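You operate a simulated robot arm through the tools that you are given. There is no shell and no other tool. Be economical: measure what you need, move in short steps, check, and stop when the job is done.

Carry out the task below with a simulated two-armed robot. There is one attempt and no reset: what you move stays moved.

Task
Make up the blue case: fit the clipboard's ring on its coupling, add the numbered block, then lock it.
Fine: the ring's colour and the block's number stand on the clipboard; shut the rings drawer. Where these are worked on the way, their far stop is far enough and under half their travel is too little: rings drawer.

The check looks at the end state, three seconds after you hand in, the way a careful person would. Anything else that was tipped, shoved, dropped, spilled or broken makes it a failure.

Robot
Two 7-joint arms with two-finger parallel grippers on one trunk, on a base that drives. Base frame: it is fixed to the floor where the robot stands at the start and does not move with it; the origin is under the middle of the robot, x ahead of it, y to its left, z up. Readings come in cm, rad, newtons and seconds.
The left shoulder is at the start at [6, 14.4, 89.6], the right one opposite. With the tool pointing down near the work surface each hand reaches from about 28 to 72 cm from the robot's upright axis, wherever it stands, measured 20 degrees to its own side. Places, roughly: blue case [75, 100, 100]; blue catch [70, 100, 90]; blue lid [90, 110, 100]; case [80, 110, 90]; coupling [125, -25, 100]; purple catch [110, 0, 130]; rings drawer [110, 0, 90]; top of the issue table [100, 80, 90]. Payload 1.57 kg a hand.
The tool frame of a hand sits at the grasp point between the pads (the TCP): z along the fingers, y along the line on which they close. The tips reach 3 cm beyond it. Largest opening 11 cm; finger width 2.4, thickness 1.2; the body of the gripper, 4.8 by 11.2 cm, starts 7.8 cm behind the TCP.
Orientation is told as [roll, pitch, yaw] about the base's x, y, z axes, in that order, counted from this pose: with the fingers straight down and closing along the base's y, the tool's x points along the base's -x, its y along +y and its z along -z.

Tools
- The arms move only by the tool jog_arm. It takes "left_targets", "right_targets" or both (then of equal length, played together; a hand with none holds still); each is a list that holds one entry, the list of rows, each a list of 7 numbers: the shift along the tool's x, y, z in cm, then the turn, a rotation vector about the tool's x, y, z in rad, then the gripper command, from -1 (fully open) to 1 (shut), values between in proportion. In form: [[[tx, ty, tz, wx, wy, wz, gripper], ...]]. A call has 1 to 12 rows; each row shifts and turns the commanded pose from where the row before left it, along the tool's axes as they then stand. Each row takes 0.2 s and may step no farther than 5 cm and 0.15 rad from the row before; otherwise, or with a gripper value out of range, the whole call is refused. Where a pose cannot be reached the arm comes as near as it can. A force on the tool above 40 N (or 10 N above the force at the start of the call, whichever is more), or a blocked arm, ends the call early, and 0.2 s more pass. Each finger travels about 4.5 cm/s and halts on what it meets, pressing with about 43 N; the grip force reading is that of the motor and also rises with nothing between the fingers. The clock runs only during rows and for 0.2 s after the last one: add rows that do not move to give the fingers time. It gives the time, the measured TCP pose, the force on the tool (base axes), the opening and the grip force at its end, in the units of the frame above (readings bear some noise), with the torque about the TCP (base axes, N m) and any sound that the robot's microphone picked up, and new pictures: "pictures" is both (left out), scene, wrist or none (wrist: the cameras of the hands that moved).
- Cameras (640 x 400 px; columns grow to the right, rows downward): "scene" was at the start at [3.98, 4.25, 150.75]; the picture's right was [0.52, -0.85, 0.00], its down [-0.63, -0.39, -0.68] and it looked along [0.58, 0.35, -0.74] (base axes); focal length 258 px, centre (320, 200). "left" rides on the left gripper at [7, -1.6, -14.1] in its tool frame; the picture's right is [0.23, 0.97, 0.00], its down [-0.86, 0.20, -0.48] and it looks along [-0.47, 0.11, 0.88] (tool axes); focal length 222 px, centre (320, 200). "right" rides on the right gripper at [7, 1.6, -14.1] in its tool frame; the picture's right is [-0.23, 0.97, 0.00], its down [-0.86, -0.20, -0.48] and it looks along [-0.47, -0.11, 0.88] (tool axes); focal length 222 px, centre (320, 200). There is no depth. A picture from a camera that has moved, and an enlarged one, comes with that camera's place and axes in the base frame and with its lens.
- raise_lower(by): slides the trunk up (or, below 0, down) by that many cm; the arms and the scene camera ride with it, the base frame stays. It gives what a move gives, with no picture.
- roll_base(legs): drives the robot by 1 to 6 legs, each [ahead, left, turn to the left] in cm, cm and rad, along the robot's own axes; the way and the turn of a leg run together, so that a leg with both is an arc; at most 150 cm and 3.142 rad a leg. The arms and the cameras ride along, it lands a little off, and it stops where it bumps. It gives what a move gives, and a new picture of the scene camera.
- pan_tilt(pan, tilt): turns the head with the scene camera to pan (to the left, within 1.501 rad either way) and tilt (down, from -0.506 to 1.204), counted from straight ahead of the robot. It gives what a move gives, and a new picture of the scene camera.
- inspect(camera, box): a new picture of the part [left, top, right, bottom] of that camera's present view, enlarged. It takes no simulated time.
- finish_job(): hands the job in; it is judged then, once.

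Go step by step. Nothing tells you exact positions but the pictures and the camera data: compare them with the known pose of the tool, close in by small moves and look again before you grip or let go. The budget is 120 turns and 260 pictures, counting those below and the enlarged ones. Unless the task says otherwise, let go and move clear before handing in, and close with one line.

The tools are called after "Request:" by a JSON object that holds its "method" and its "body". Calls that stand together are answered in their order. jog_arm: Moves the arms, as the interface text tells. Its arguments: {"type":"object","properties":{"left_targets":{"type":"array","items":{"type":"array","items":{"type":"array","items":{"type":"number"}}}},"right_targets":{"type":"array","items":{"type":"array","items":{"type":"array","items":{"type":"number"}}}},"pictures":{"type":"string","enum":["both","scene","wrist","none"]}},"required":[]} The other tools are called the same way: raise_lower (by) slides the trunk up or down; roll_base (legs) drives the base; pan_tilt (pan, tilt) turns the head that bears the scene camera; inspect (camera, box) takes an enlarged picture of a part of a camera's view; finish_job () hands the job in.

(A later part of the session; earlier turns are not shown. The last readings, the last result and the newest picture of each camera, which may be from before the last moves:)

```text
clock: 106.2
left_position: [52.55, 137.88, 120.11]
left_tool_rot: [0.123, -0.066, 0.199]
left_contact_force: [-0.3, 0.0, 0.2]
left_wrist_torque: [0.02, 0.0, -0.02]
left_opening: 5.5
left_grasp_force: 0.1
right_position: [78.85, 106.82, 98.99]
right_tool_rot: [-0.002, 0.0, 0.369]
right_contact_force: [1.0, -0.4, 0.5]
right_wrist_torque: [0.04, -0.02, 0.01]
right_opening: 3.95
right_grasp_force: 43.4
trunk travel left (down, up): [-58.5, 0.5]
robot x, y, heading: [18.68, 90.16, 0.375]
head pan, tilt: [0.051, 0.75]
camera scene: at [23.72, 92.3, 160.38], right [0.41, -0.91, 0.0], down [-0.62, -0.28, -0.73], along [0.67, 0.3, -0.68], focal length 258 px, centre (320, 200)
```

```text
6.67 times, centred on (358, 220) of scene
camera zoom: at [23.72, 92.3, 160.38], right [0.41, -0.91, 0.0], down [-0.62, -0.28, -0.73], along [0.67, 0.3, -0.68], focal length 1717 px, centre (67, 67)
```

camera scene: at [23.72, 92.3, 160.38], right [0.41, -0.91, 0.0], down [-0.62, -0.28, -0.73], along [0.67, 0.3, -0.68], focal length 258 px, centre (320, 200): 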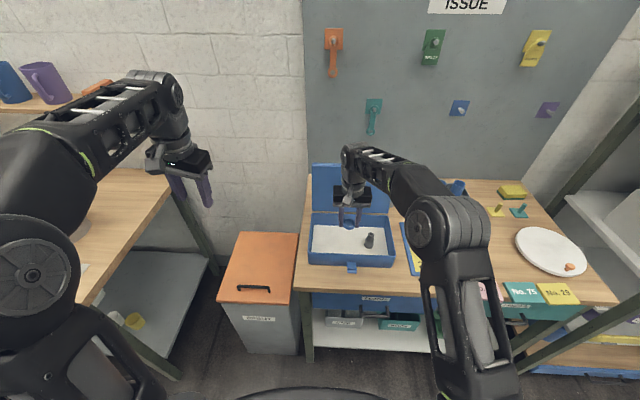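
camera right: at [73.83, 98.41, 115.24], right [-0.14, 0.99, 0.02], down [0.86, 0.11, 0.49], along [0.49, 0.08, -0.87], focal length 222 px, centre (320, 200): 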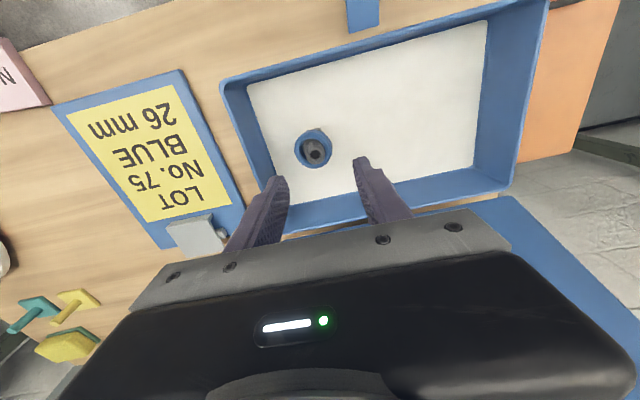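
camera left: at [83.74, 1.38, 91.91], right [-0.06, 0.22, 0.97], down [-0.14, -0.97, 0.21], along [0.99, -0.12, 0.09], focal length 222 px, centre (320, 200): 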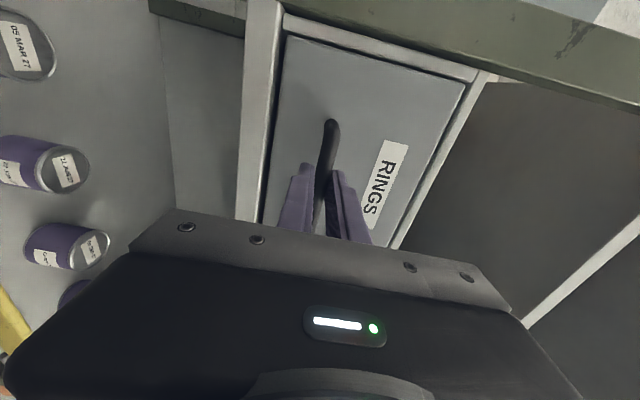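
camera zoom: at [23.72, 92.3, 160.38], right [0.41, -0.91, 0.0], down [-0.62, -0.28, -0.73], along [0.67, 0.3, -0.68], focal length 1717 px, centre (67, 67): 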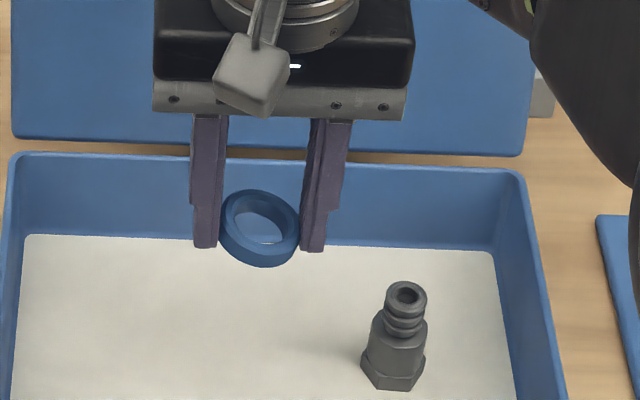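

Request:
{"method": "inspect", "body": {"camera": "scene", "box": [340, 214, 388, 244]}}

```text
13.33 times, centred on (364, 229) of scene
camera zoom: at [23.72, 92.3, 160.38], right [0.41, -0.91, 0.0], down [-0.62, -0.28, -0.73], along [0.67, 0.3, -0.68], focal length 3435 px, centre (-267, -187)
```

zoom: 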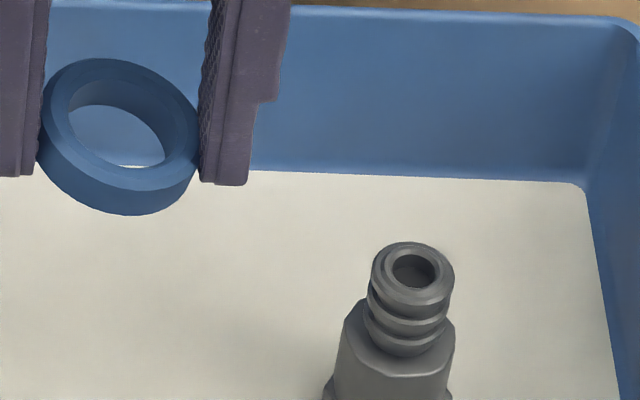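

The shoulder (3 cm) is wider than the bore, so the ring seats on the shoulder around the neck; it just went on tilted. I'll set it on the floor a bit further back and regrip level.

Request:
{"method": "jog_arm", "body": {"right_targets": [[[-2, 0, 2, 0, 0, 0, 0.8], [0, 0, 2, 0, 0, 0, 0.8], [0, 0, 2, 0, 0, 0, 0.8], [0, 0, 1.5, 0, 0, 0, 0.8], [0, 0, 0.7, 0, 0, 0, 0.8], [0, 0, 0, 0, 0, 0, 0.8]]], "pictures": "none"}}

Request:
{"method": "inspect", "body": {"camera": "scene", "box": [318, 204, 382, 244]}}

Request:
{"method": "inspect", "body": {"camera": "right", "box": [260, 120, 388, 200]}}

```text
clock: 107.6
left_position: [52.53, 137.95, 120.17]
left_tool_rot: [0.122, -0.066, 0.199]
left_contact_force: [-0.3, 0.1, -0.1]
left_wrist_torque: [-0.01, -0.04, 0.0]
left_opening: 5.52
left_grasp_force: 0.0
right_position: [80.28, 107.17, 90.79]
right_tool_rot: [-0.001, 0.001, 0.368]
right_contact_force: [-0.2, 0.6, 1.0]
right_wrist_torque: [0.01, 0.0, 0.02]
right_opening: 3.97
right_grasp_force: 43.1
trunk travel left (down, up): [-58.5, 0.5]
robot x, y, heading: [18.7, 89.9, 0.371]
head pan, tilt: [0.051, 0.75]
```

```text
10.00 times, centred on (350, 224) of scene
camera zoom: at [23.7, 92.34, 160.38], right [0.41, -0.91, 0.0], down [-0.62, -0.28, -0.73], along [0.67, 0.3, -0.68], focal length 2576 px, centre (20, -40)
```

zoom: 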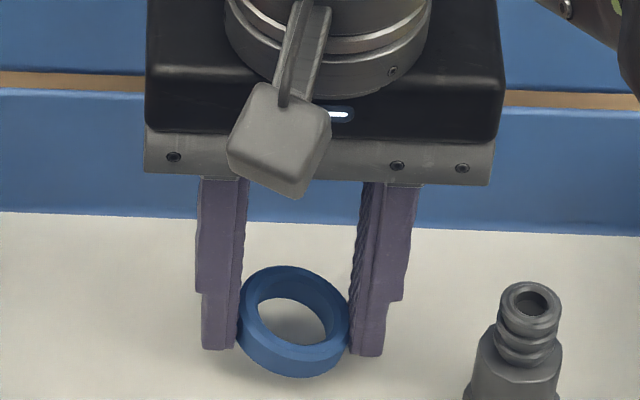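

```text
5.00 times, centred on (324, 160) of right
camera zoom: at [73.14, 106.32, 105.02], right [-0.14, 0.99, 0.0], down [0.87, 0.12, 0.48], along [0.47, 0.07, -0.88], focal length 1111 px, centre (300, 400)
```

zoom: 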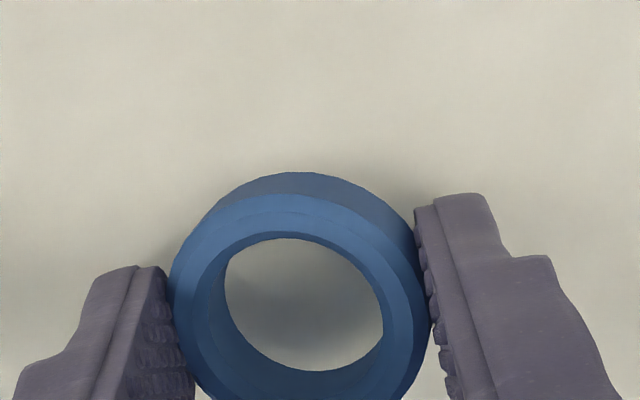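

Request:
{"method": "jog_arm", "body": {"right_targets": [[[0, 0, 0.5, 0, 0, 0, 0.8], [0, 0, 0.4, 0, 0, 0, 0.8], [0, 0, 0, 0, 0, 0, 0.4], [0, 0, 0, 0, 0, 0, 0], [0, 0, 0, 0, 0, 0, 0], [0, 0, 0, 0, 0, 0, 0]]], "pictures": "none"}}

Request:
{"method": "inspect", "body": {"camera": "scene", "box": [318, 204, 382, 244]}}

Request:
{"method": "inspect", "body": {"camera": "right", "box": [260, 120, 388, 200]}}

```text
clock: 109.0
left_position: [52.54, 138.08, 120.01]
left_tool_rot: [0.124, -0.066, 0.201]
left_contact_force: [-0.2, -0.2, -0.1]
left_wrist_torque: [0.03, 0.01, 0.0]
left_opening: 5.5
left_grasp_force: 0.2
right_position: [80.35, 107.32, 90.04]
right_tool_rot: [-0.003, 0.0, 0.37]
right_contact_force: [-0.3, 0.2, 0.3]
right_wrist_torque: [-0.06, 0.01, -0.02]
right_opening: 5.51
right_grasp_force: 0.1
trunk travel left (down, up): [-58.5, 0.5]
robot x, y, heading: [18.9, 89.72, 0.374]
head pan, tilt: [0.051, 0.75]
```

```text
10.00 times, centred on (350, 224) of scene
camera zoom: at [23.71, 92.35, 160.38], right [0.41, -0.91, 0.0], down [-0.62, -0.28, -0.73], along [0.67, 0.3, -0.68], focal length 2576 px, centre (20, -40)
```

zoom: 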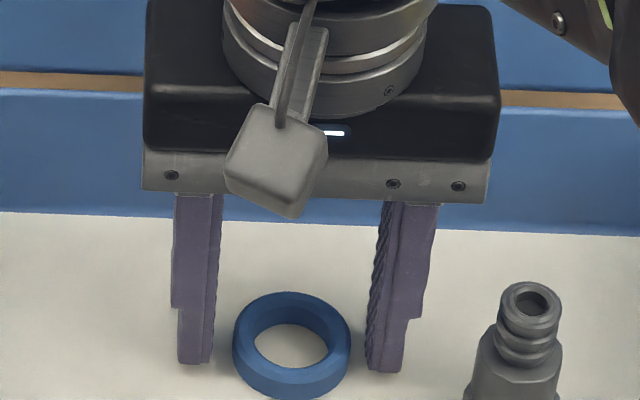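

```text
5.00 times, centred on (324, 160) of right
camera zoom: at [73.12, 106.35, 104.17], right [-0.14, 0.99, 0.0], down [0.87, 0.12, 0.48], along [0.47, 0.07, -0.88], focal length 1111 px, centre (300, 400)
```

zoom: 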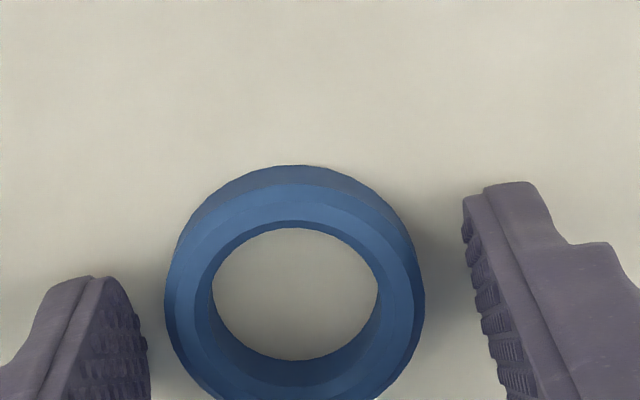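

The ring now lies flat. I'll center on it (x −0.35, y −0.2), lower to touch, and regrip.

Request:
{"method": "jog_arm", "body": {"right_targets": [[[-0.35, -0.2, 0, 0, 0, 0, 0], [0, 0, 0.4, 0, 0, 0, 0], [0, 0, 0.3, 0, 0, 0, 0], [0, 0, 0, 0, 0, 0, 0]]], "pictures": "none"}}

Request:
{"method": "inspect", "body": {"camera": "right", "box": [260, 120, 388, 200]}}

```text
clock: 110.0
left_position: [52.4, 137.89, 120.27]
left_tool_rot: [0.122, -0.067, 0.198]
left_contact_force: [0.5, 0.4, 0.3]
left_wrist_torque: [0.02, 0.03, -0.01]
left_opening: 5.5
left_grasp_force: 0.1
right_position: [80.8, 107.19, 89.61]
right_tool_rot: [0.0, -0.005, 0.366]
right_contact_force: [0.9, -0.9, 18.5]
right_wrist_torque: [-0.01, 0.22, 0.16]
right_opening: 5.43
right_grasp_force: 0.1
trunk travel left (down, up): [-58.5, 0.5]
robot x, y, heading: [18.76, 89.95, 0.372]
head pan, tilt: [0.051, 0.75]
```

```text
5.00 times, centred on (324, 160) of right
camera zoom: at [73.46, 106.28, 103.73], right [-0.14, 0.99, 0.0], down [0.87, 0.12, 0.48], along [0.48, 0.07, -0.88], focal length 1111 px, centre (300, 400)
```

zoom: 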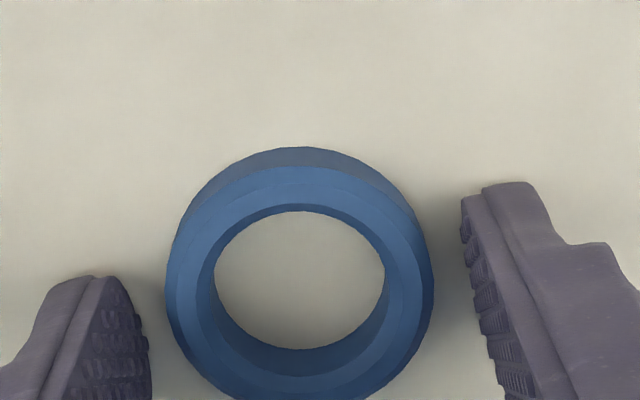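

Request:
{"method": "jog_arm", "body": {"right_targets": [[[0, 0, -0.5, 0, 0, 0, 0], [0.25, 0, 0, 0, 0, 0, 0], [0, 0, 0, 0, 0, 0, 0.4], [0, 0, 0, 0, 0, 0, 0.8], [0, 0, 0, 0, 0, 0, 0.8], [0, 0, 0, 0, 0, 0, 0.8]]], "pictures": "none"}}

Request:
{"method": "inspect", "body": {"camera": "right", "box": [260, 120, 388, 200]}}

```text
clock: 111.4
left_position: [52.42, 137.96, 120.03]
left_tool_rot: [0.121, -0.067, 0.2]
left_contact_force: [-0.6, 0.5, -0.2]
left_wrist_torque: [0.02, 0.0, -0.02]
left_opening: 5.49
left_grasp_force: 0.1
right_position: [80.59, 107.12, 89.79]
right_tool_rot: [-0.002, 0.0, 0.367]
right_contact_force: [0.5, 1.0, -2.1]
right_wrist_torque: [0.03, -0.01, 0.01]
right_opening: 3.93
right_grasp_force: 38.9
trunk travel left (down, up): [-58.5, 0.5]
robot x, y, heading: [18.69, 89.81, 0.37]
head pan, tilt: [0.051, 0.75]
```

```text
5.00 times, centred on (324, 160) of right
camera zoom: at [73.31, 106.18, 103.94], right [-0.14, 0.99, 0.0], down [0.87, 0.12, 0.48], along [0.47, 0.07, -0.88], focal length 1111 px, centre (300, 400)
```

zoom: 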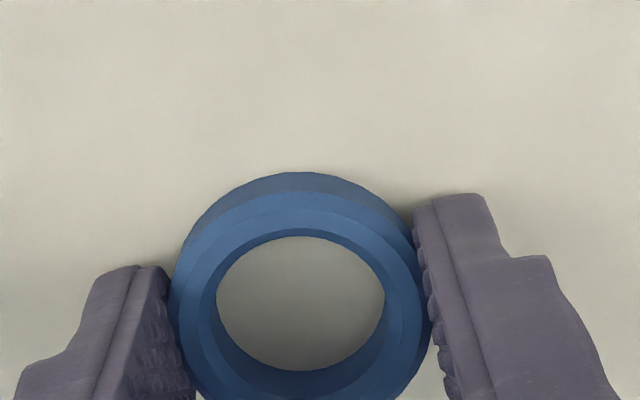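

Full-diameter level grip now (3.93). Lift and move back over the coupling.

Request:
{"method": "jog_arm", "body": {"right_targets": [[[0, 0, -2, 0, 0, 0, 0.8], [0, 0, -3, 0, 0, 0, 0.8], [0, 0, -2.7, 0, 0, 0, 0.8], [1, -3.8, 0, 0, 0, 0, 0.8], [1, -3.78, 0, 0, 0, 0, 0.8], [0, 0, 0, 0, 0, 0, 0.8], [0, 0, 0, 0, 0, 0, 0.8]]], "pictures": "none"}}

Request:
{"method": "inspect", "body": {"camera": "right", "box": [260, 120, 388, 200]}}

Request:
{"method": "inspect", "body": {"camera": "scene", "box": [340, 210, 404, 250]}}

```text
clock: 113.0
left_position: [52.55, 137.95, 120.12]
left_tool_rot: [0.122, -0.065, 0.199]
left_contact_force: [-0.4, -0.4, 0.2]
left_wrist_torque: [0.01, -0.01, -0.02]
left_opening: 5.51
left_grasp_force: 0.1
right_position: [81.36, 99.53, 97.34]
right_tool_rot: [-0.002, -0.002, 0.369]
right_contact_force: [0.5, -0.9, 0.0]
right_wrist_torque: [0.0, -0.01, -0.01]
right_opening: 3.86
right_grasp_force: 43.0
trunk travel left (down, up): [-58.5, 0.5]
robot x, y, heading: [18.31, 90.14, 0.376]
head pan, tilt: [0.051, 0.75]
```

```text
5.00 times, centred on (324, 160) of right
camera zoom: at [74.06, 98.51, 111.57], right [-0.14, 0.99, 0.0], down [0.87, 0.12, 0.48], along [0.47, 0.07, -0.88], focal length 1111 px, centre (300, 400)
```

zoom: 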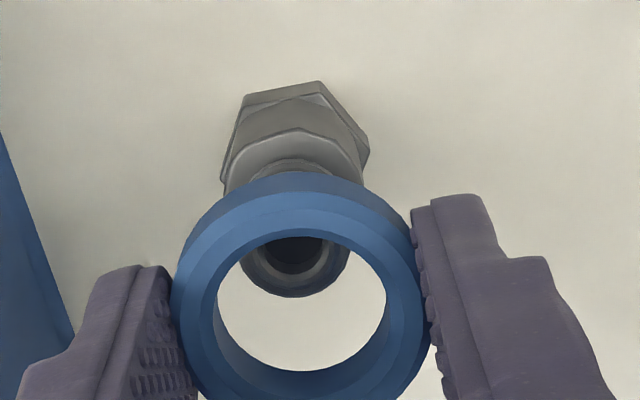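

```text
10.00 times, centred on (372, 230) of scene
camera zoom: at [23.71, 92.32, 160.38], right [0.41, -0.91, 0.0], down [-0.62, -0.28, -0.73], along [0.67, 0.3, -0.68], focal length 2576 px, centre (-200, -100)
```

zoom: 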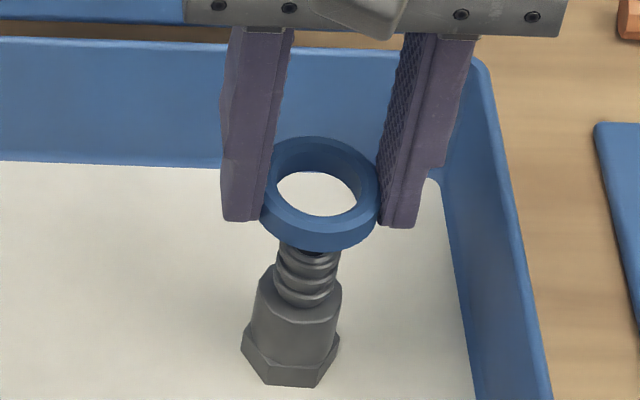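

Aligned within ~1 mm. Apply y −0.08 and descend 2.5 cm.

Request:
{"method": "jog_arm", "body": {"right_targets": [[[-0.03, -0.08, 0.8, 0, 0, 0, 0.8], [0, 0, 0.8, 0, 0, 0, 0.8], [0, 0, 0.7, 0, 0, 0, 0.8], [0, 0, 0, 0, 0, 0, 0.8]]], "pictures": "none"}}

Request:
{"method": "inspect", "body": {"camera": "right", "box": [260, 120, 388, 200]}}

Request:
{"method": "inspect", "body": {"camera": "scene", "box": [340, 210, 404, 250]}}

```text
clock: 114.0
left_position: [52.57, 138.04, 120.06]
left_tool_rot: [0.123, -0.066, 0.2]
left_contact_force: [-0.5, 0.3, 0.1]
left_wrist_torque: [-0.01, 0.02, 0.0]
left_opening: 5.49
left_grasp_force: 0.0
right_position: [81.33, 99.22, 95.23]
right_tool_rot: [-0.001, 0.0, 0.369]
right_contact_force: [-0.2, 0.1, 0.1]
right_wrist_torque: [-0.02, 0.0, -0.03]
right_opening: 3.84
right_grasp_force: 42.4
trunk travel left (down, up): [-58.5, 0.5]
robot x, y, heading: [18.42, 89.89, 0.369]
head pan, tilt: [0.051, 0.75]
```

```text
5.00 times, centred on (324, 160) of right
camera zoom: at [74.2, 98.31, 109.31], right [-0.14, 0.99, 0.0], down [0.87, 0.12, 0.48], along [0.47, 0.07, -0.88], focal length 1111 px, centre (300, 400)
```

zoom: 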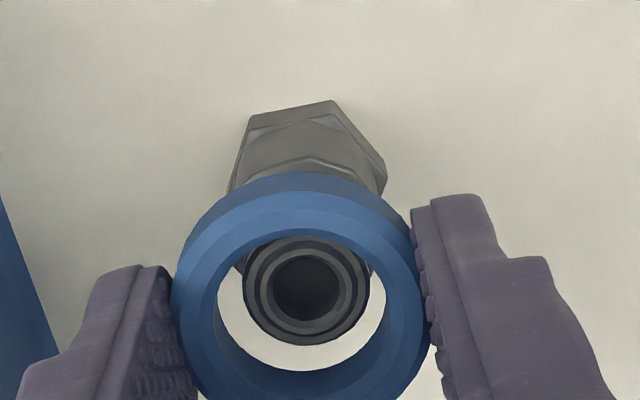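

```text
10.00 times, centred on (372, 230) of scene
camera zoom: at [23.7, 92.35, 160.38], right [0.41, -0.91, 0.0], down [-0.62, -0.28, -0.73], along [0.67, 0.3, -0.68], focal length 2576 px, centre (-200, -100)
```

zoom: 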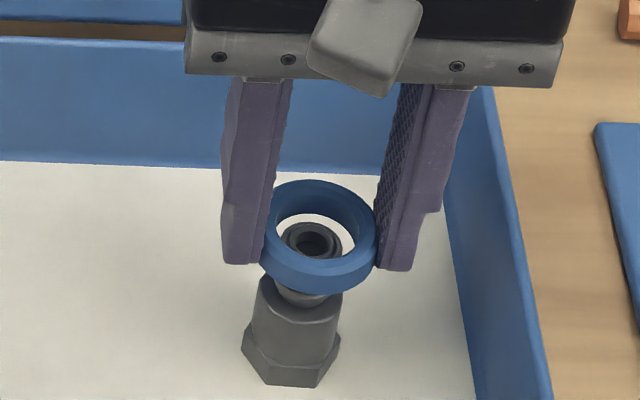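

Neck is entering concentric. Continue descending 1.4 cm.

Request:
{"method": "jog_arm", "body": {"right_targets": [[[0.06, 0.05, 0.5, 0, 0, 0, 0.8], [0, 0, 0.5, 0, 0, 0, 0.8], [0, 0, 0.4, 0, 0, 0, 0.8], [0, 0, 0, 0, 0, 0, 0.8]]], "pictures": "none"}}

Request:
{"method": "inspect", "body": {"camera": "right", "box": [260, 120, 388, 200]}}

Request:
{"method": "inspect", "body": {"camera": "scene", "box": [340, 210, 404, 250]}}

```text
clock: 115.0
left_position: [52.62, 137.92, 120.0]
left_tool_rot: [0.123, -0.067, 0.199]
left_contact_force: [0.1, -0.9, -0.4]
left_wrist_torque: [-0.03, 0.03, 0.03]
left_opening: 5.51
left_grasp_force: 0.0
right_position: [81.5, 99.33, 93.76]
right_tool_rot: [-0.001, -0.001, 0.369]
right_contact_force: [-0.1, 0.2, -0.7]
right_wrist_torque: [0.01, 0.0, -0.02]
right_opening: 3.83
right_grasp_force: 43.1
trunk travel left (down, up): [-58.5, 0.5]
robot x, y, heading: [18.71, 90.23, 0.371]
head pan, tilt: [0.051, 0.75]
```

```text
5.00 times, centred on (324, 160) of right
camera zoom: at [74.17, 98.34, 107.92], right [-0.14, 0.99, 0.0], down [0.87, 0.12, 0.48], along [0.47, 0.07, -0.88], focal length 1111 px, centre (300, 400)
```

zoom: 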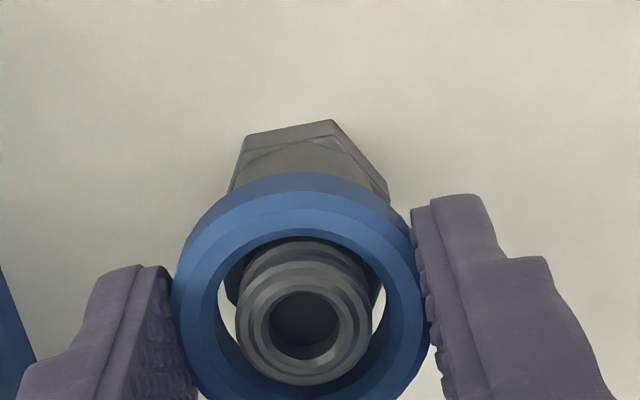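

```text
10.00 times, centred on (372, 230) of scene
camera zoom: at [23.71, 92.35, 160.38], right [0.41, -0.91, 0.0], down [-0.62, -0.28, -0.73], along [0.67, 0.3, -0.68], focal length 2576 px, centre (-200, -100)
```

zoom: 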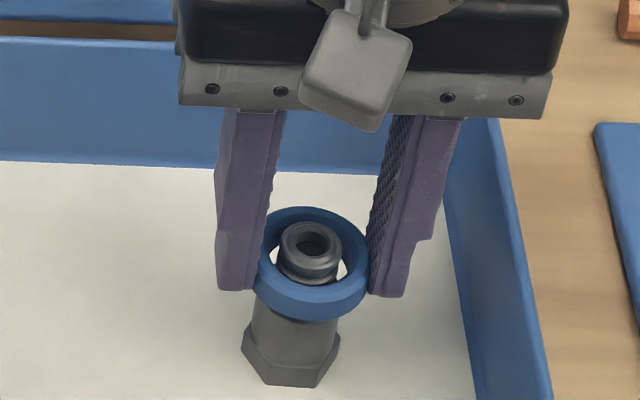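

Request:
{"method": "jog_arm", "body": {"right_targets": [[[0, 0, 0.3, 0, 0, 0, 0.8], [0, 0, 0.2, 0, 0, 0, 0.8], [0, 0, 0.2, 0, 0, 0, 0.8], [0, 0, 0, 0, 0, 0, 0.8]]], "pictures": "none"}}

Request:
{"method": "inspect", "body": {"camera": "scene", "box": [340, 210, 404, 250]}}

```text
clock: 116.0
left_position: [52.51, 137.91, 120.11]
left_tool_rot: [0.122, -0.066, 0.198]
left_contact_force: [-0.2, 0.3, 0.2]
left_wrist_torque: [0.03, 0.03, -0.01]
left_opening: 5.48
left_grasp_force: 0.1
right_position: [81.38, 99.21, 93.2]
right_tool_rot: [-0.003, -0.002, 0.368]
right_contact_force: [-0.1, -0.6, 9.7]
right_wrist_torque: [0.02, 0.1, 0.04]
right_opening: 3.83
right_grasp_force: 43.0
trunk travel left (down, up): [-58.5, 0.5]
robot x, y, heading: [18.7, 89.76, 0.372]
head pan, tilt: [0.051, 0.75]
```

```text
10.00 times, centred on (372, 230) of scene
camera zoom: at [23.6, 92.32, 160.4], right [0.41, -0.91, 0.0], down [-0.62, -0.28, -0.73], along [0.67, 0.3, -0.68], focal length 2576 px, centre (-200, -100)
```

zoom: 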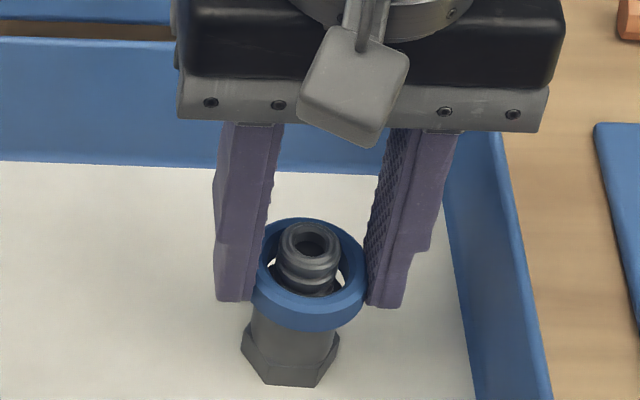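

White slivers on both sides of the bore show the cylinder is slightly narrower than the bore, so it can pass; contact is on the near side. I'll lift a hair, shift +0.1 tool x (toward robot), and lower gently.

Request:
{"method": "jog_arm", "body": {"right_targets": [[[0, 0, -0.25, 0, 0, 0, 0.8], [0.1, 0, 0, 0, 0, 0, 0.8], [0, 0, 0.15, 0, 0, 0, 0.8], [0, 0, 0.1, 0, 0, 0, 0.8], [0, 0, 0.1, 0, 0, 0, 0.8], [0, 0, 0, 0, 0, 0, 0.8]]], "pictures": "none"}}

Request:
{"method": "inspect", "body": {"camera": "right", "box": [260, 120, 388, 200]}}

Request:
{"method": "inspect", "body": {"camera": "scene", "box": [346, 220, 394, 250]}}

```text
clock: 117.4
left_position: [52.35, 137.89, 120.34]
left_tool_rot: [0.123, -0.066, 0.199]
left_contact_force: [0.4, 0.4, -0.1]
left_wrist_torque: [0.01, -0.01, 0.01]
left_opening: 5.48
left_grasp_force: 0.1
right_position: [81.16, 99.32, 93.22]
right_tool_rot: [-0.002, -0.003, 0.368]
right_contact_force: [-2.2, -0.7, 18.4]
right_wrist_torque: [-0.02, 0.17, 0.02]
right_opening: 3.83
right_grasp_force: 42.9
trunk travel left (down, up): [-58.5, 0.5]
robot x, y, heading: [18.88, 89.75, 0.371]
head pan, tilt: [0.051, 0.75]
```

```text
5.00 times, centred on (324, 160) of right
camera zoom: at [73.93, 98.31, 107.34], right [-0.14, 0.99, 0.0], down [0.87, 0.12, 0.48], along [0.48, 0.07, -0.88], focal length 1111 px, centre (300, 400)
```

zoom: 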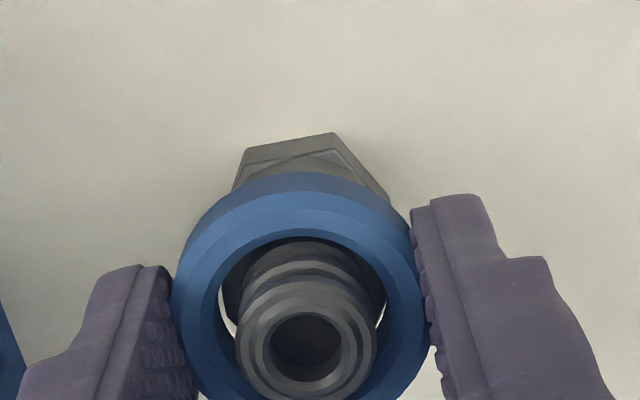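

```text
13.33 times, centred on (370, 235) of scene
camera zoom: at [23.49, 92.28, 160.4], right [0.41, -0.91, 0.0], down [-0.62, -0.28, -0.73], along [0.67, 0.3, -0.68], focal length 3435 px, centre (-347, -267)
```

zoom: 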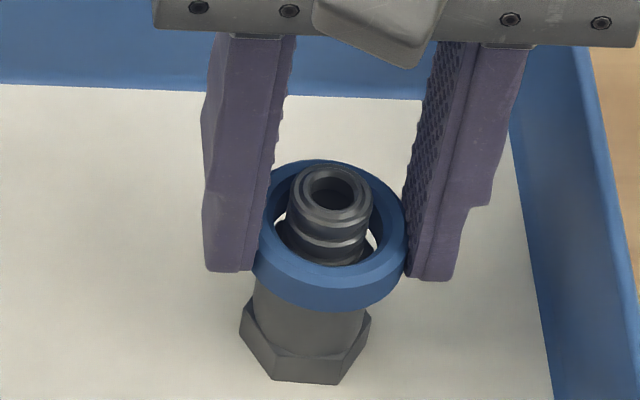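

Request:
{"method": "jog_arm", "body": {"right_targets": [[[0, 0, -0.35, 0, 0, 0, 0.8], [0.07, 0.07, 0, 0, 0, 0, 0.8], [0, 0, 0.15, 0, 0, 0, 0.8], [0, 0, 0.1, 0, 0, 0, 0.8], [0, 0, 0.15, 0, 0, 0, 0.8], [0, 0, 0, 0, 0, 0, 0.8]]], "pictures": "none"}}

```text
clock: 118.8
left_position: [52.4, 137.97, 120.25]
left_tool_rot: [0.122, -0.068, 0.198]
left_contact_force: [0.1, -0.6, -0.4]
left_wrist_torque: [-0.01, -0.02, -0.01]
left_opening: 5.48
left_grasp_force: 0.1
right_position: [81.07, 99.39, 93.34]
right_tool_rot: [-0.002, -0.006, 0.37]
right_contact_force: [0.1, -2.9, 19.8]
right_wrist_torque: [-0.14, 0.12, 0.05]
right_opening: 3.83
right_grasp_force: 42.8
trunk travel left (down, up): [-58.5, 0.5]
robot x, y, heading: [18.47, 89.78, 0.368]
head pan, tilt: [0.051, 0.75]
```

Request:
{"method": "inspect", "body": {"camera": "right", "box": [288, 140, 352, 180]}}

Request:
{"method": "inspect", "body": {"camera": "scene", "box": [354, 224, 386, 244]}}

```text
10.00 times, centred on (320, 160) of right
camera zoom: at [73.87, 98.38, 107.32], right [-0.14, 0.99, 0.0], down [0.87, 0.12, 0.48], along [0.48, 0.07, -0.88], focal length 2221 px, centre (320, 600)
```

zoom: 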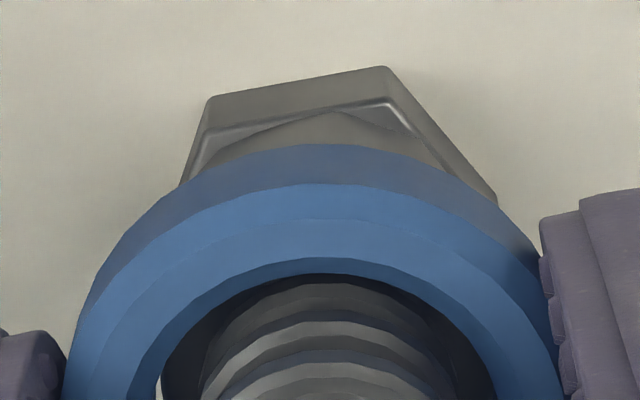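

```text
16.00 times, centred on (370, 234) of scene
camera zoom: at [23.49, 92.27, 160.4], right [0.41, -0.91, 0.0], down [-0.62, -0.28, -0.73], along [0.67, 0.3, -0.68], focal length 4122 px, centre (-480, -344)
```

zoom: 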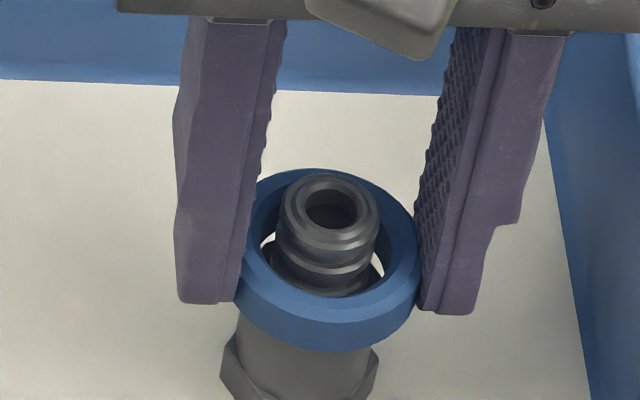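

Fit is tight (26 mm on 26 mm). I'll reduce pressure and sweep slowly along tool −x to let the ring find its seat.

Request:
{"method": "jog_arm", "body": {"right_targets": [[[0, 0, -0.08, 0, 0, 0, 0.8], [-0.03, 0, 0, 0, 0, 0, 0.8], [-0.03, 0, 0, 0, 0, 0, 0.8], [-0.03, 0, 0, 0, 0, 0, 0.8], [-0.03, 0, 0, 0, 0, 0, 0.8], [-0.03, 0, 0, 0, 0, 0, 0.8], [0, 0, 0, 0, 0, 0, 0.8]]], "pictures": "none"}}

Request:
{"method": "jog_arm", "body": {"right_targets": [[[-0.03, 0, 0, 0, 0, 0, 0.8], [-0.03, 0, 0, 0, 0, 0, 0.8], [0, 0, 0, 0, 0, 0, 0.8]]], "pictures": "none"}}

Request:
{"method": "jog_arm", "body": {"right_targets": [[[-0.03, 0, 0, 0, 0, 0, 0.8], [-0.03, 0, 0, 0, 0, 0, 0.8], [0, 0, 0, 0, 0, 0, 0.8]]], "pictures": "none"}}

```text
clock: 120.4
left_position: [52.34, 138.03, 120.18]
left_tool_rot: [0.121, -0.066, 0.199]
left_contact_force: [-0.3, -0.4, -0.1]
left_wrist_torque: [0.02, 0.0, 0.03]
left_opening: 5.5
left_grasp_force: 0.0
right_position: [81.11, 99.4, 93.11]
right_tool_rot: [-0.001, -0.002, 0.368]
right_contact_force: [-0.5, -1.1, 18.8]
right_wrist_torque: [-0.05, 0.19, 0.0]
right_opening: 3.88
right_grasp_force: 42.7
trunk travel left (down, up): [-58.5, 0.5]
robot x, y, heading: [18.48, 90.03, 0.371]
head pan, tilt: [0.051, 0.75]
```

```text
clock: 121.2
left_position: [52.4, 137.91, 120.25]
left_tool_rot: [0.123, -0.066, 0.199]
left_contact_force: [0.0, -1.3, 0.7]
left_wrist_torque: [-0.03, 0.02, 0.01]
left_opening: 5.48
left_grasp_force: 0.1
right_position: [81.11, 99.45, 93.14]
right_tool_rot: [-0.003, 0.001, 0.368]
right_contact_force: [-3.0, -0.7, 15.1]
right_wrist_torque: [-0.02, 0.16, 0.0]
right_opening: 3.92
right_grasp_force: 43.1
trunk travel left (down, up): [-58.5, 0.5]
robot x, y, heading: [18.85, 89.83, 0.373]
head pan, tilt: [0.051, 0.75]
```

```text
clock: 122.0
left_position: [52.47, 138.0, 120.26]
left_tool_rot: [0.122, -0.066, 0.199]
left_contact_force: [0.5, 0.8, -0.3]
left_wrist_torque: [-0.02, -0.03, 0.0]
left_opening: 5.51
left_grasp_force: 0.0
right_position: [81.4, 99.37, 93.06]
right_tool_rot: [-0.002, -0.003, 0.367]
right_contact_force: [-5.2, -1.4, 13.6]
right_wrist_torque: [-0.02, 0.28, 0.0]
right_opening: 3.91
right_grasp_force: 43.2
trunk travel left (down, up): [-58.5, 0.5]
robot x, y, heading: [18.44, 90.15, 0.371]
head pan, tilt: [0.051, 0.75]
```

Torque still indicates near-side contact and the forces are ambiguous, so I'll go to the visually best-centred spot, release so the ring can float, then press evenly with the fingertips.

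Request:
{"method": "jog_arm", "body": {"right_targets": [[[0, 0, -0.25, 0, 0, 0, 0.8], [0.16, 0, 0, 0, 0, 0, 0.8], [0, 0, 0.12, 0, 0, 0, 0.8], [0, 0, 0, 0, 0, 0, 0.5], [0, 0, 0, 0, 0, 0, 0.15], [0, 0, 0, 0, 0, 0, 0.15], [0, 0, 0, 0, 0, 0, 0.15]]], "pictures": "none"}}

Request:
{"method": "inspect", "body": {"camera": "scene", "box": [346, 220, 394, 250]}}

Request:
{"method": "inspect", "body": {"camera": "right", "box": [260, 120, 388, 200]}}

```text
clock: 123.6
left_position: [52.58, 137.97, 120.14]
left_tool_rot: [0.122, -0.067, 0.199]
left_contact_force: [-0.9, 0.0, 0.3]
left_wrist_torque: [0.02, -0.07, 0.01]
left_opening: 5.51
left_grasp_force: 0.1
right_position: [81.25, 99.32, 93.27]
right_tool_rot: [-0.001, 0.0, 0.37]
right_contact_force: [-0.5, -0.1, 0.0]
right_wrist_torque: [0.03, 0.0, 0.03]
right_opening: 4.7
right_grasp_force: 0.0
trunk travel left (down, up): [-58.5, 0.5]
robot x, y, heading: [18.52, 90.32, 0.374]
head pan, tilt: [0.051, 0.75]
```

```text
13.33 times, centred on (370, 235) of scene
camera zoom: at [23.71, 92.35, 160.38], right [0.41, -0.91, 0.0], down [-0.62, -0.28, -0.73], along [0.67, 0.3, -0.68], focal length 3435 px, centre (-347, -267)
```

zoom: 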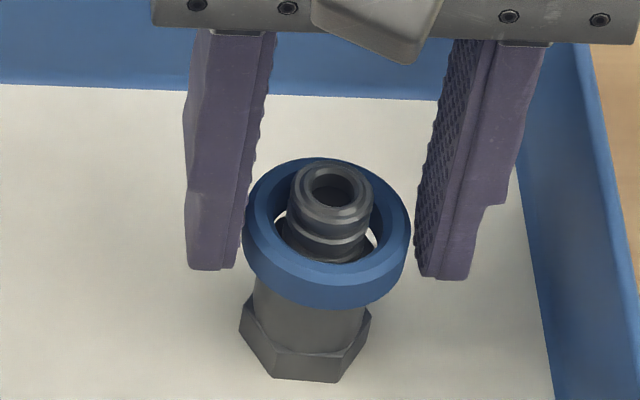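

```text
5.00 times, centred on (324, 160) of right
camera zoom: at [74.06, 98.4, 107.35], right [-0.14, 0.99, 0.0], down [0.87, 0.12, 0.48], along [0.47, 0.07, -0.88], focal length 1111 px, centre (300, 400)
```

zoom: 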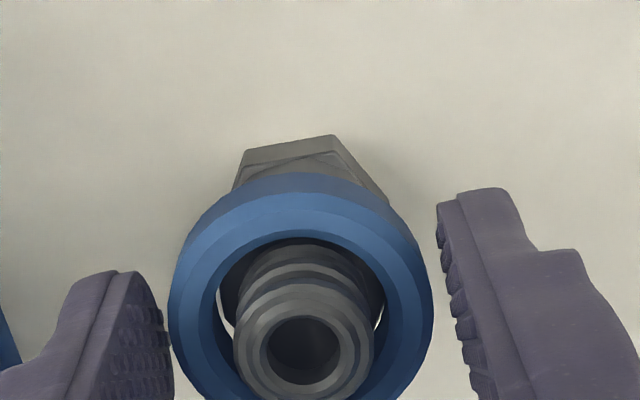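

The ring rests level around the neck on the shoulder. I'll press it down evenly with the fingertips straddling the neck to seat it fully.

Request:
{"method": "jog_arm", "body": {"right_targets": [[[0, 0, -2, 0, 0, 0, 0.15], [0, 0, -0.5, 0, 0, 0, 0.49], [0, 0.05, 0, 0, 0, 0, 0.49], [0, 0, 0, 0, 0, 0, 0.49], [0, 0, 0.6, 0, 0, 0, 0.49], [0, 0, 0.3, 0, 0, 0, 0.49], [0, 0, 0.2, 0, 0, 0, 0.49], [0, 0, 0.2, 0, 0, 0, 0.49], [0, 0, 0, 0, 0, 0, 0.49]]], "pictures": "none"}}

Request:
{"method": "inspect", "body": {"camera": "scene", "box": [346, 220, 394, 250]}}

Request:
{"method": "inspect", "body": {"camera": "right", "box": [260, 120, 388, 200]}}

```text
clock: 125.6
left_position: [52.52, 137.94, 120.2]
left_tool_rot: [0.123, -0.067, 0.199]
left_contact_force: [0.9, 0.4, -0.1]
left_wrist_torque: [0.02, 0.01, 0.02]
left_opening: 5.5
left_grasp_force: 0.0
right_position: [81.31, 99.42, 94.49]
right_tool_rot: [-0.003, -0.006, 0.369]
right_contact_force: [-0.5, -1.6, 11.8]
right_wrist_torque: [-0.01, 0.05, -0.01]
right_opening: 2.82
right_grasp_force: 0.1
trunk travel left (down, up): [-58.5, 0.5]
robot x, y, heading: [18.32, 90.16, 0.373]
head pan, tilt: [0.051, 0.75]
```

```text
13.33 times, centred on (370, 235) of scene
camera zoom: at [23.59, 92.31, 160.4], right [0.41, -0.91, 0.0], down [-0.62, -0.28, -0.73], along [0.67, 0.3, -0.68], focal length 3435 px, centre (-347, -267)
```

zoom: 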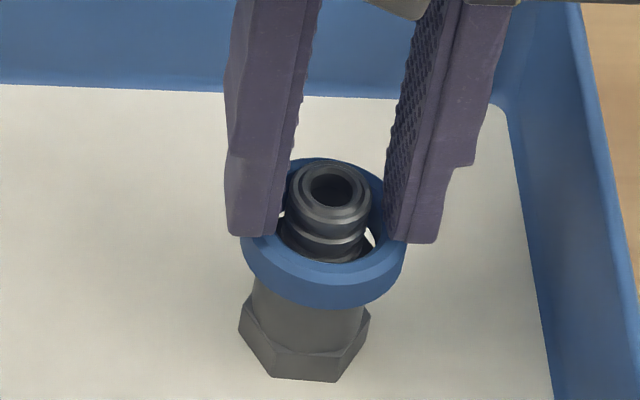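

```text
5.00 times, centred on (324, 160) of right
camera zoom: at [74.03, 98.44, 108.7], right [-0.14, 0.99, 0.0], down [0.87, 0.12, 0.48], along [0.48, 0.07, -0.88], focal length 1111 px, centre (300, 400)
```

zoom: 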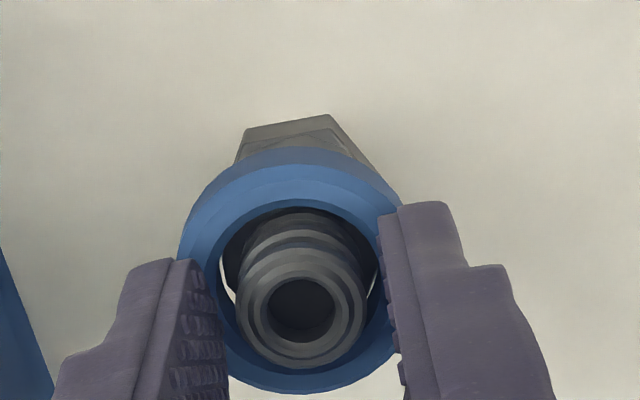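

Fingers are on the ring evenly. I'll press harder with a small slide toward the robot.

Request:
{"method": "jog_arm", "body": {"right_targets": [[[0.05, 0, 0.1, 0, 0, 0, 0.49], [0.05, 0, 0.1, 0, 0, 0, 0.49], [0.05, 0, 0, 0, 0, 0, 0.49], [0.05, 0, 0, 0, 0, 0, 0.49], [0, 0, 0, 0, 0, 0, 0.49]]], "pictures": "none"}}

Request:
{"method": "inspect", "body": {"camera": "scene", "box": [354, 224, 386, 244]}}

```text
clock: 126.8
left_position: [52.42, 137.95, 120.2]
left_tool_rot: [0.123, -0.066, 0.2]
left_contact_force: [-0.8, -0.2, 1.1]
left_wrist_torque: [-0.02, -0.02, -0.03]
left_opening: 5.49
left_grasp_force: 0.1
right_position: [81.08, 99.43, 94.49]
right_tool_rot: [-0.003, -0.008, 0.368]
right_contact_force: [6.4, 0.8, 31.6]
right_wrist_torque: [0.08, -0.18, -0.05]
right_opening: 2.83
right_grasp_force: 0.0
trunk travel left (down, up): [-58.5, 0.5]
robot x, y, heading: [18.69, 89.93, 0.372]
head pan, tilt: [0.051, 0.75]
```

```text
16.00 times, centred on (370, 234) of scene
camera zoom: at [23.48, 92.31, 160.4], right [0.41, -0.91, 0.0], down [-0.62, -0.28, -0.73], along [0.67, 0.3, -0.68], focal length 4122 px, centre (-480, -344)
```

zoom: 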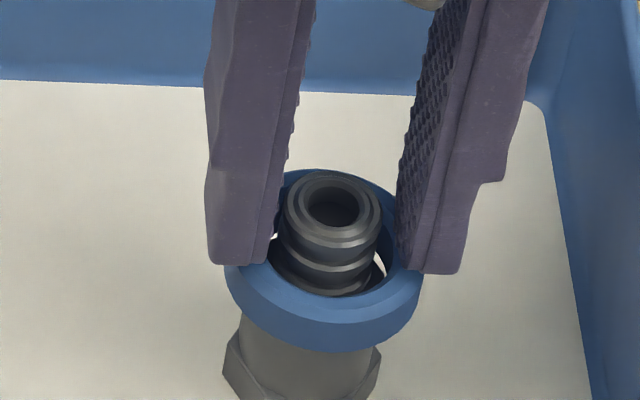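

The ring doesn't go further under 31 N and sits level on the shoulder around the neck — seated. I'll retract up and verify.

Request:
{"method": "jog_arm", "body": {"right_targets": [[[0, 0, -1, 0, 0, 0, 0.49], [0, 0, -3, 0, 0, 0, 0.2], [0, 0, -4, 0, 0, 0, -0.5], [0, 0, -4, 0, 0, 0, -1], [4, 0, -2, 0, 0, 0, -1], [4, 0, 0, 0, 0, 0, -1], [4, 0, 0, 0, 0, 0, -1], [4, 0, 0, 0, 0, 0, -1]]], "pictures": "scene"}}

Request:
{"method": "inspect", "body": {"camera": "scene", "box": [346, 220, 394, 250]}}

Request:
{"method": "inspect", "body": {"camera": "right", "box": [200, 120, 440, 270]}}

```text
clock: 128.6
left_position: [52.44, 137.91, 120.3]
left_tool_rot: [0.124, -0.066, 0.199]
left_contact_force: [0.7, 0.0, 0.7]
left_wrist_torque: [-0.03, -0.01, 0.01]
left_opening: 5.49
left_grasp_force: 0.1
right_position: [66.0, 93.38, 108.1]
right_tool_rot: [-0.002, 0.0, 0.369]
right_contact_force: [0.4, 0.1, 0.3]
right_wrist_torque: [-0.02, 0.01, -0.05]
right_opening: 11.01
right_grasp_force: 0.0
trunk travel left (down, up): [-58.5, 0.5]
robot x, y, heading: [19.03, 89.85, 0.373]
head pan, tilt: [0.051, 0.75]
camera scene: at [23.6, 92.27, 160.38], right [0.41, -0.91, 0.0], down [-0.62, -0.28, -0.73], along [0.67, 0.3, -0.68], focal length 258 px, centre (320, 200)
```

scene: 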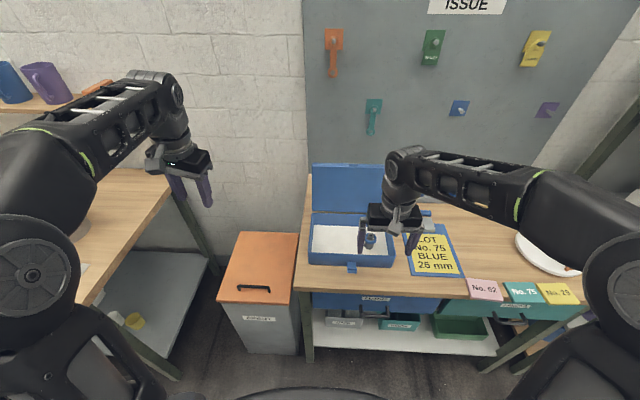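

```text
13.33 times, centred on (370, 235) of scene
camera zoom: at [23.6, 92.27, 160.38], right [0.41, -0.91, 0.0], down [-0.62, -0.28, -0.73], along [0.67, 0.3, -0.68], focal length 3435 px, centre (-347, -267)
```

zoom: 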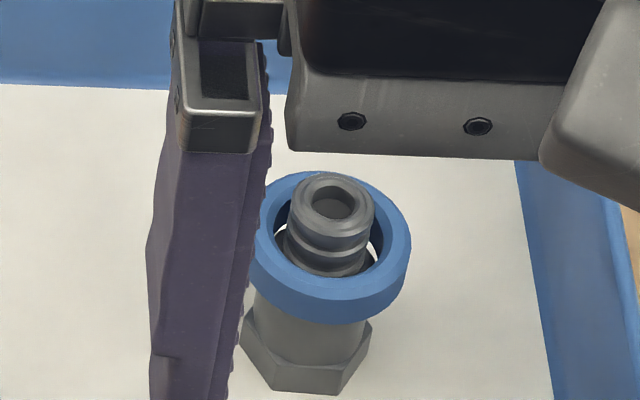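

```text
2.67 times, centred on (320, 195) of right
camera zoom: at [58.79, 92.53, 122.26], right [-0.14, 0.99, 0.0], down [0.87, 0.12, 0.48], along [0.47, 0.07, -0.88], focal length 592 px, centre (320, 213)
```

zoom: 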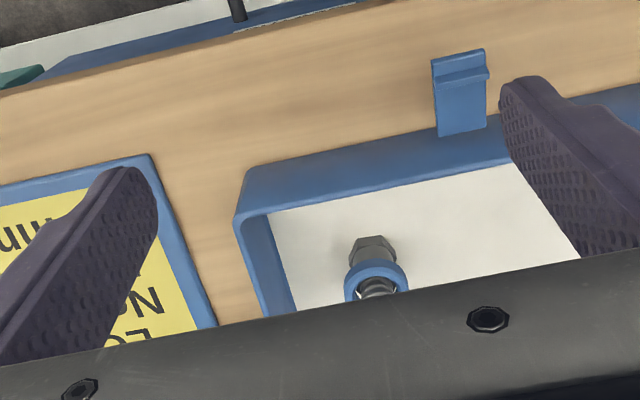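

The ring sits level on the coupling. Next, the teal No. 75 block near the table's front edge: I'll move the base right by 39 cm so the right hand is over it.

Request:
{"method": "roll_base", "body": {"legs": [[-5, 0, 0], [0, -39, 0]]}}

Request:
{"method": "inspect", "body": {"camera": "right", "box": [120, 60, 520, 310]}}

```text
clock: 131.6
left_position: [61.55, 100.55, 120.16]
left_tool_rot: [0.123, -0.067, 0.206]
left_contact_force: [-0.2, 0.0, 0.0]
left_wrist_torque: [0.02, -0.02, 0.02]
left_opening: 5.51
left_grasp_force: 0.0
right_position: [75.51, 56.14, 108.03]
right_tool_rot: [-0.001, 0.001, 0.375]
right_contact_force: [0.1, -0.5, 0.3]
right_wrist_torque: [0.02, -0.03, 0.01]
right_opening: 10.99
right_grasp_force: 0.0
trunk travel left (down, up): [-58.5, 0.5]
robot x, y, heading: [28.39, 52.23, 0.375]
head pan, tilt: [0.051, 0.75]
camera scene: at [33.18, 54.63, 160.38], right [0.42, -0.91, 0.0], down [-0.62, -0.28, -0.73], along [0.66, 0.3, -0.68], focal length 258 px, centre (320, 200)
```

scene: 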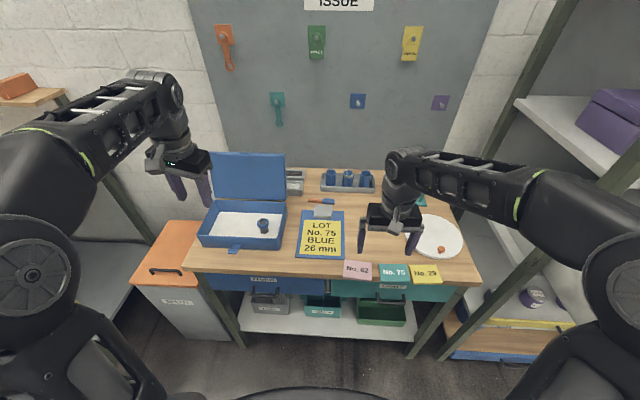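

```text
1.60 times, centred on (320, 185) of right
camera zoom: at [68.38, 55.15, 122.23], right [-0.15, 0.99, 0.0], down [0.87, 0.13, 0.48], along [0.47, 0.07, -0.88], focal length 355 px, centre (320, 224)
```

zoom: 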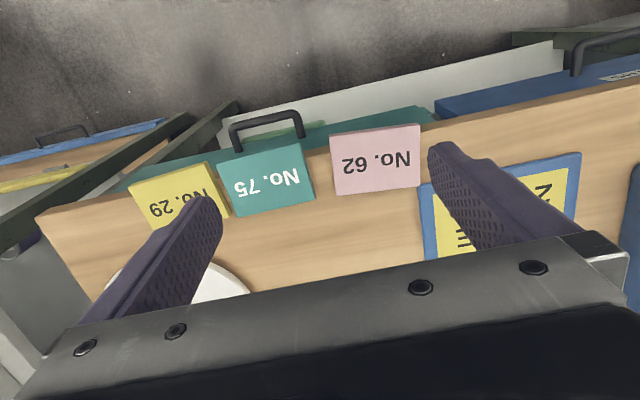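

The blocks stand side by side, so I'll grip No. 75 front-to-back: move above it and yaw 90°.

Request:
{"method": "jog_arm", "body": {"right_targets": [[[-2.5, -3.5, 0, 0, 0, -0.15, -1], [-2.2, -3.3, 0, 0, 0, -0.15, -1], [0, 0, 0, 0, 0, -0.15, -1], [0, 0, 0, 0, 0, -0.15, -1], [0, 0, 0, 0, 0, -0.15, -1], [0, 0, 0, 0, 0, -0.15, -1], [0, 0, 0, 0, 0, -0.15, -1], [0, 0, 0, 0, 0, -0.15, -1], [0, 0, 0, 0, 0, -0.15, -1], [0, 0, 0, 0, 0, -0.15, -1], [0, 0, 0, 0, 0, -0.07, -1]]], "pictures": "wrist"}}

Request:
{"method": "inspect", "body": {"camera": "right", "box": [200, 60, 440, 210]}}

Request:
{"method": "inspect", "body": {"camera": "scene", "box": [330, 230, 458, 310]}}

```text
clock: 134.0
left_position: [61.83, 100.57, 120.18]
left_tool_rot: [0.123, -0.066, 0.206]
left_contact_force: [0.2, 0.0, -0.4]
left_wrist_torque: [0.04, 0.01, -0.02]
left_opening: 5.51
left_grasp_force: 0.0
right_position: [82.72, 52.09, 108.16]
right_tool_rot: [0.0, 0.003, 1.949]
right_contact_force: [-0.5, 1.1, -0.2]
right_wrist_torque: [0.03, 0.0, -0.02]
right_opening: 10.98
right_grasp_force: 0.0
trunk travel left (down, up): [-58.5, 0.5]
robot x, y, heading: [28.24, 52.31, 0.38]
head pan, tilt: [0.051, 0.75]
camera right: at [83.67, 45.06, 122.27], right [-0.99, -0.15, 0.0], down [-0.13, 0.87, 0.48], along [-0.07, 0.47, -0.88], focal length 222 px, centre (320, 200)
```

right: 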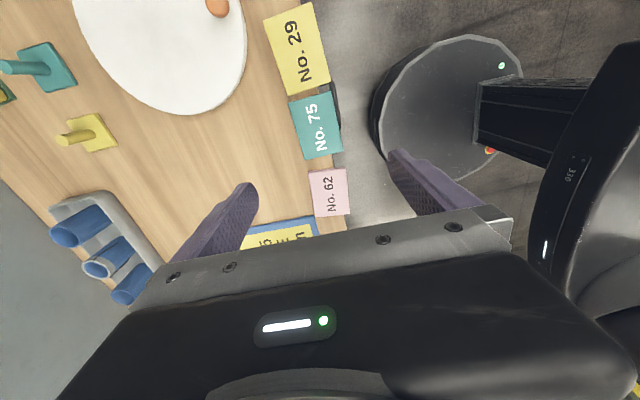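

```text
2.67 times, centred on (320, 135) of right
camera zoom: at [83.67, 45.06, 122.27], right [-0.99, -0.15, 0.0], down [-0.13, 0.87, 0.48], along [-0.07, 0.47, -0.88], focal length 592 px, centre (320, 373)
```

zoom: 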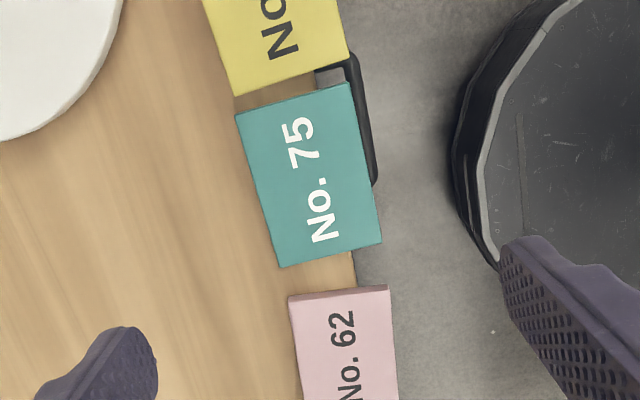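

```text
5.00 times, centred on (394, 270) of scene
camera zoom: at [33.14, 54.73, 160.38], right [0.42, -0.91, 0.0], down [-0.62, -0.28, -0.73], along [0.66, 0.3, -0.68], focal length 1288 px, centre (-50, -150)
```

zoom: 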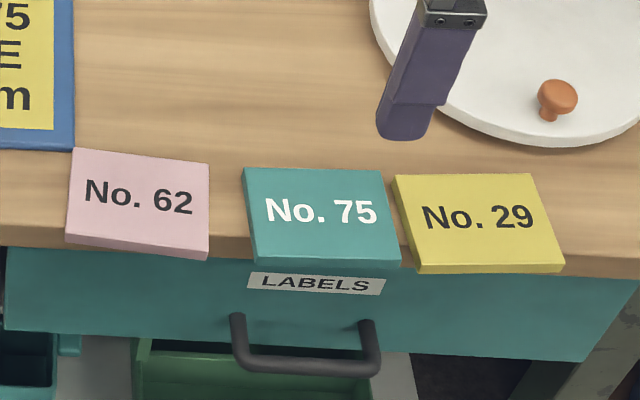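

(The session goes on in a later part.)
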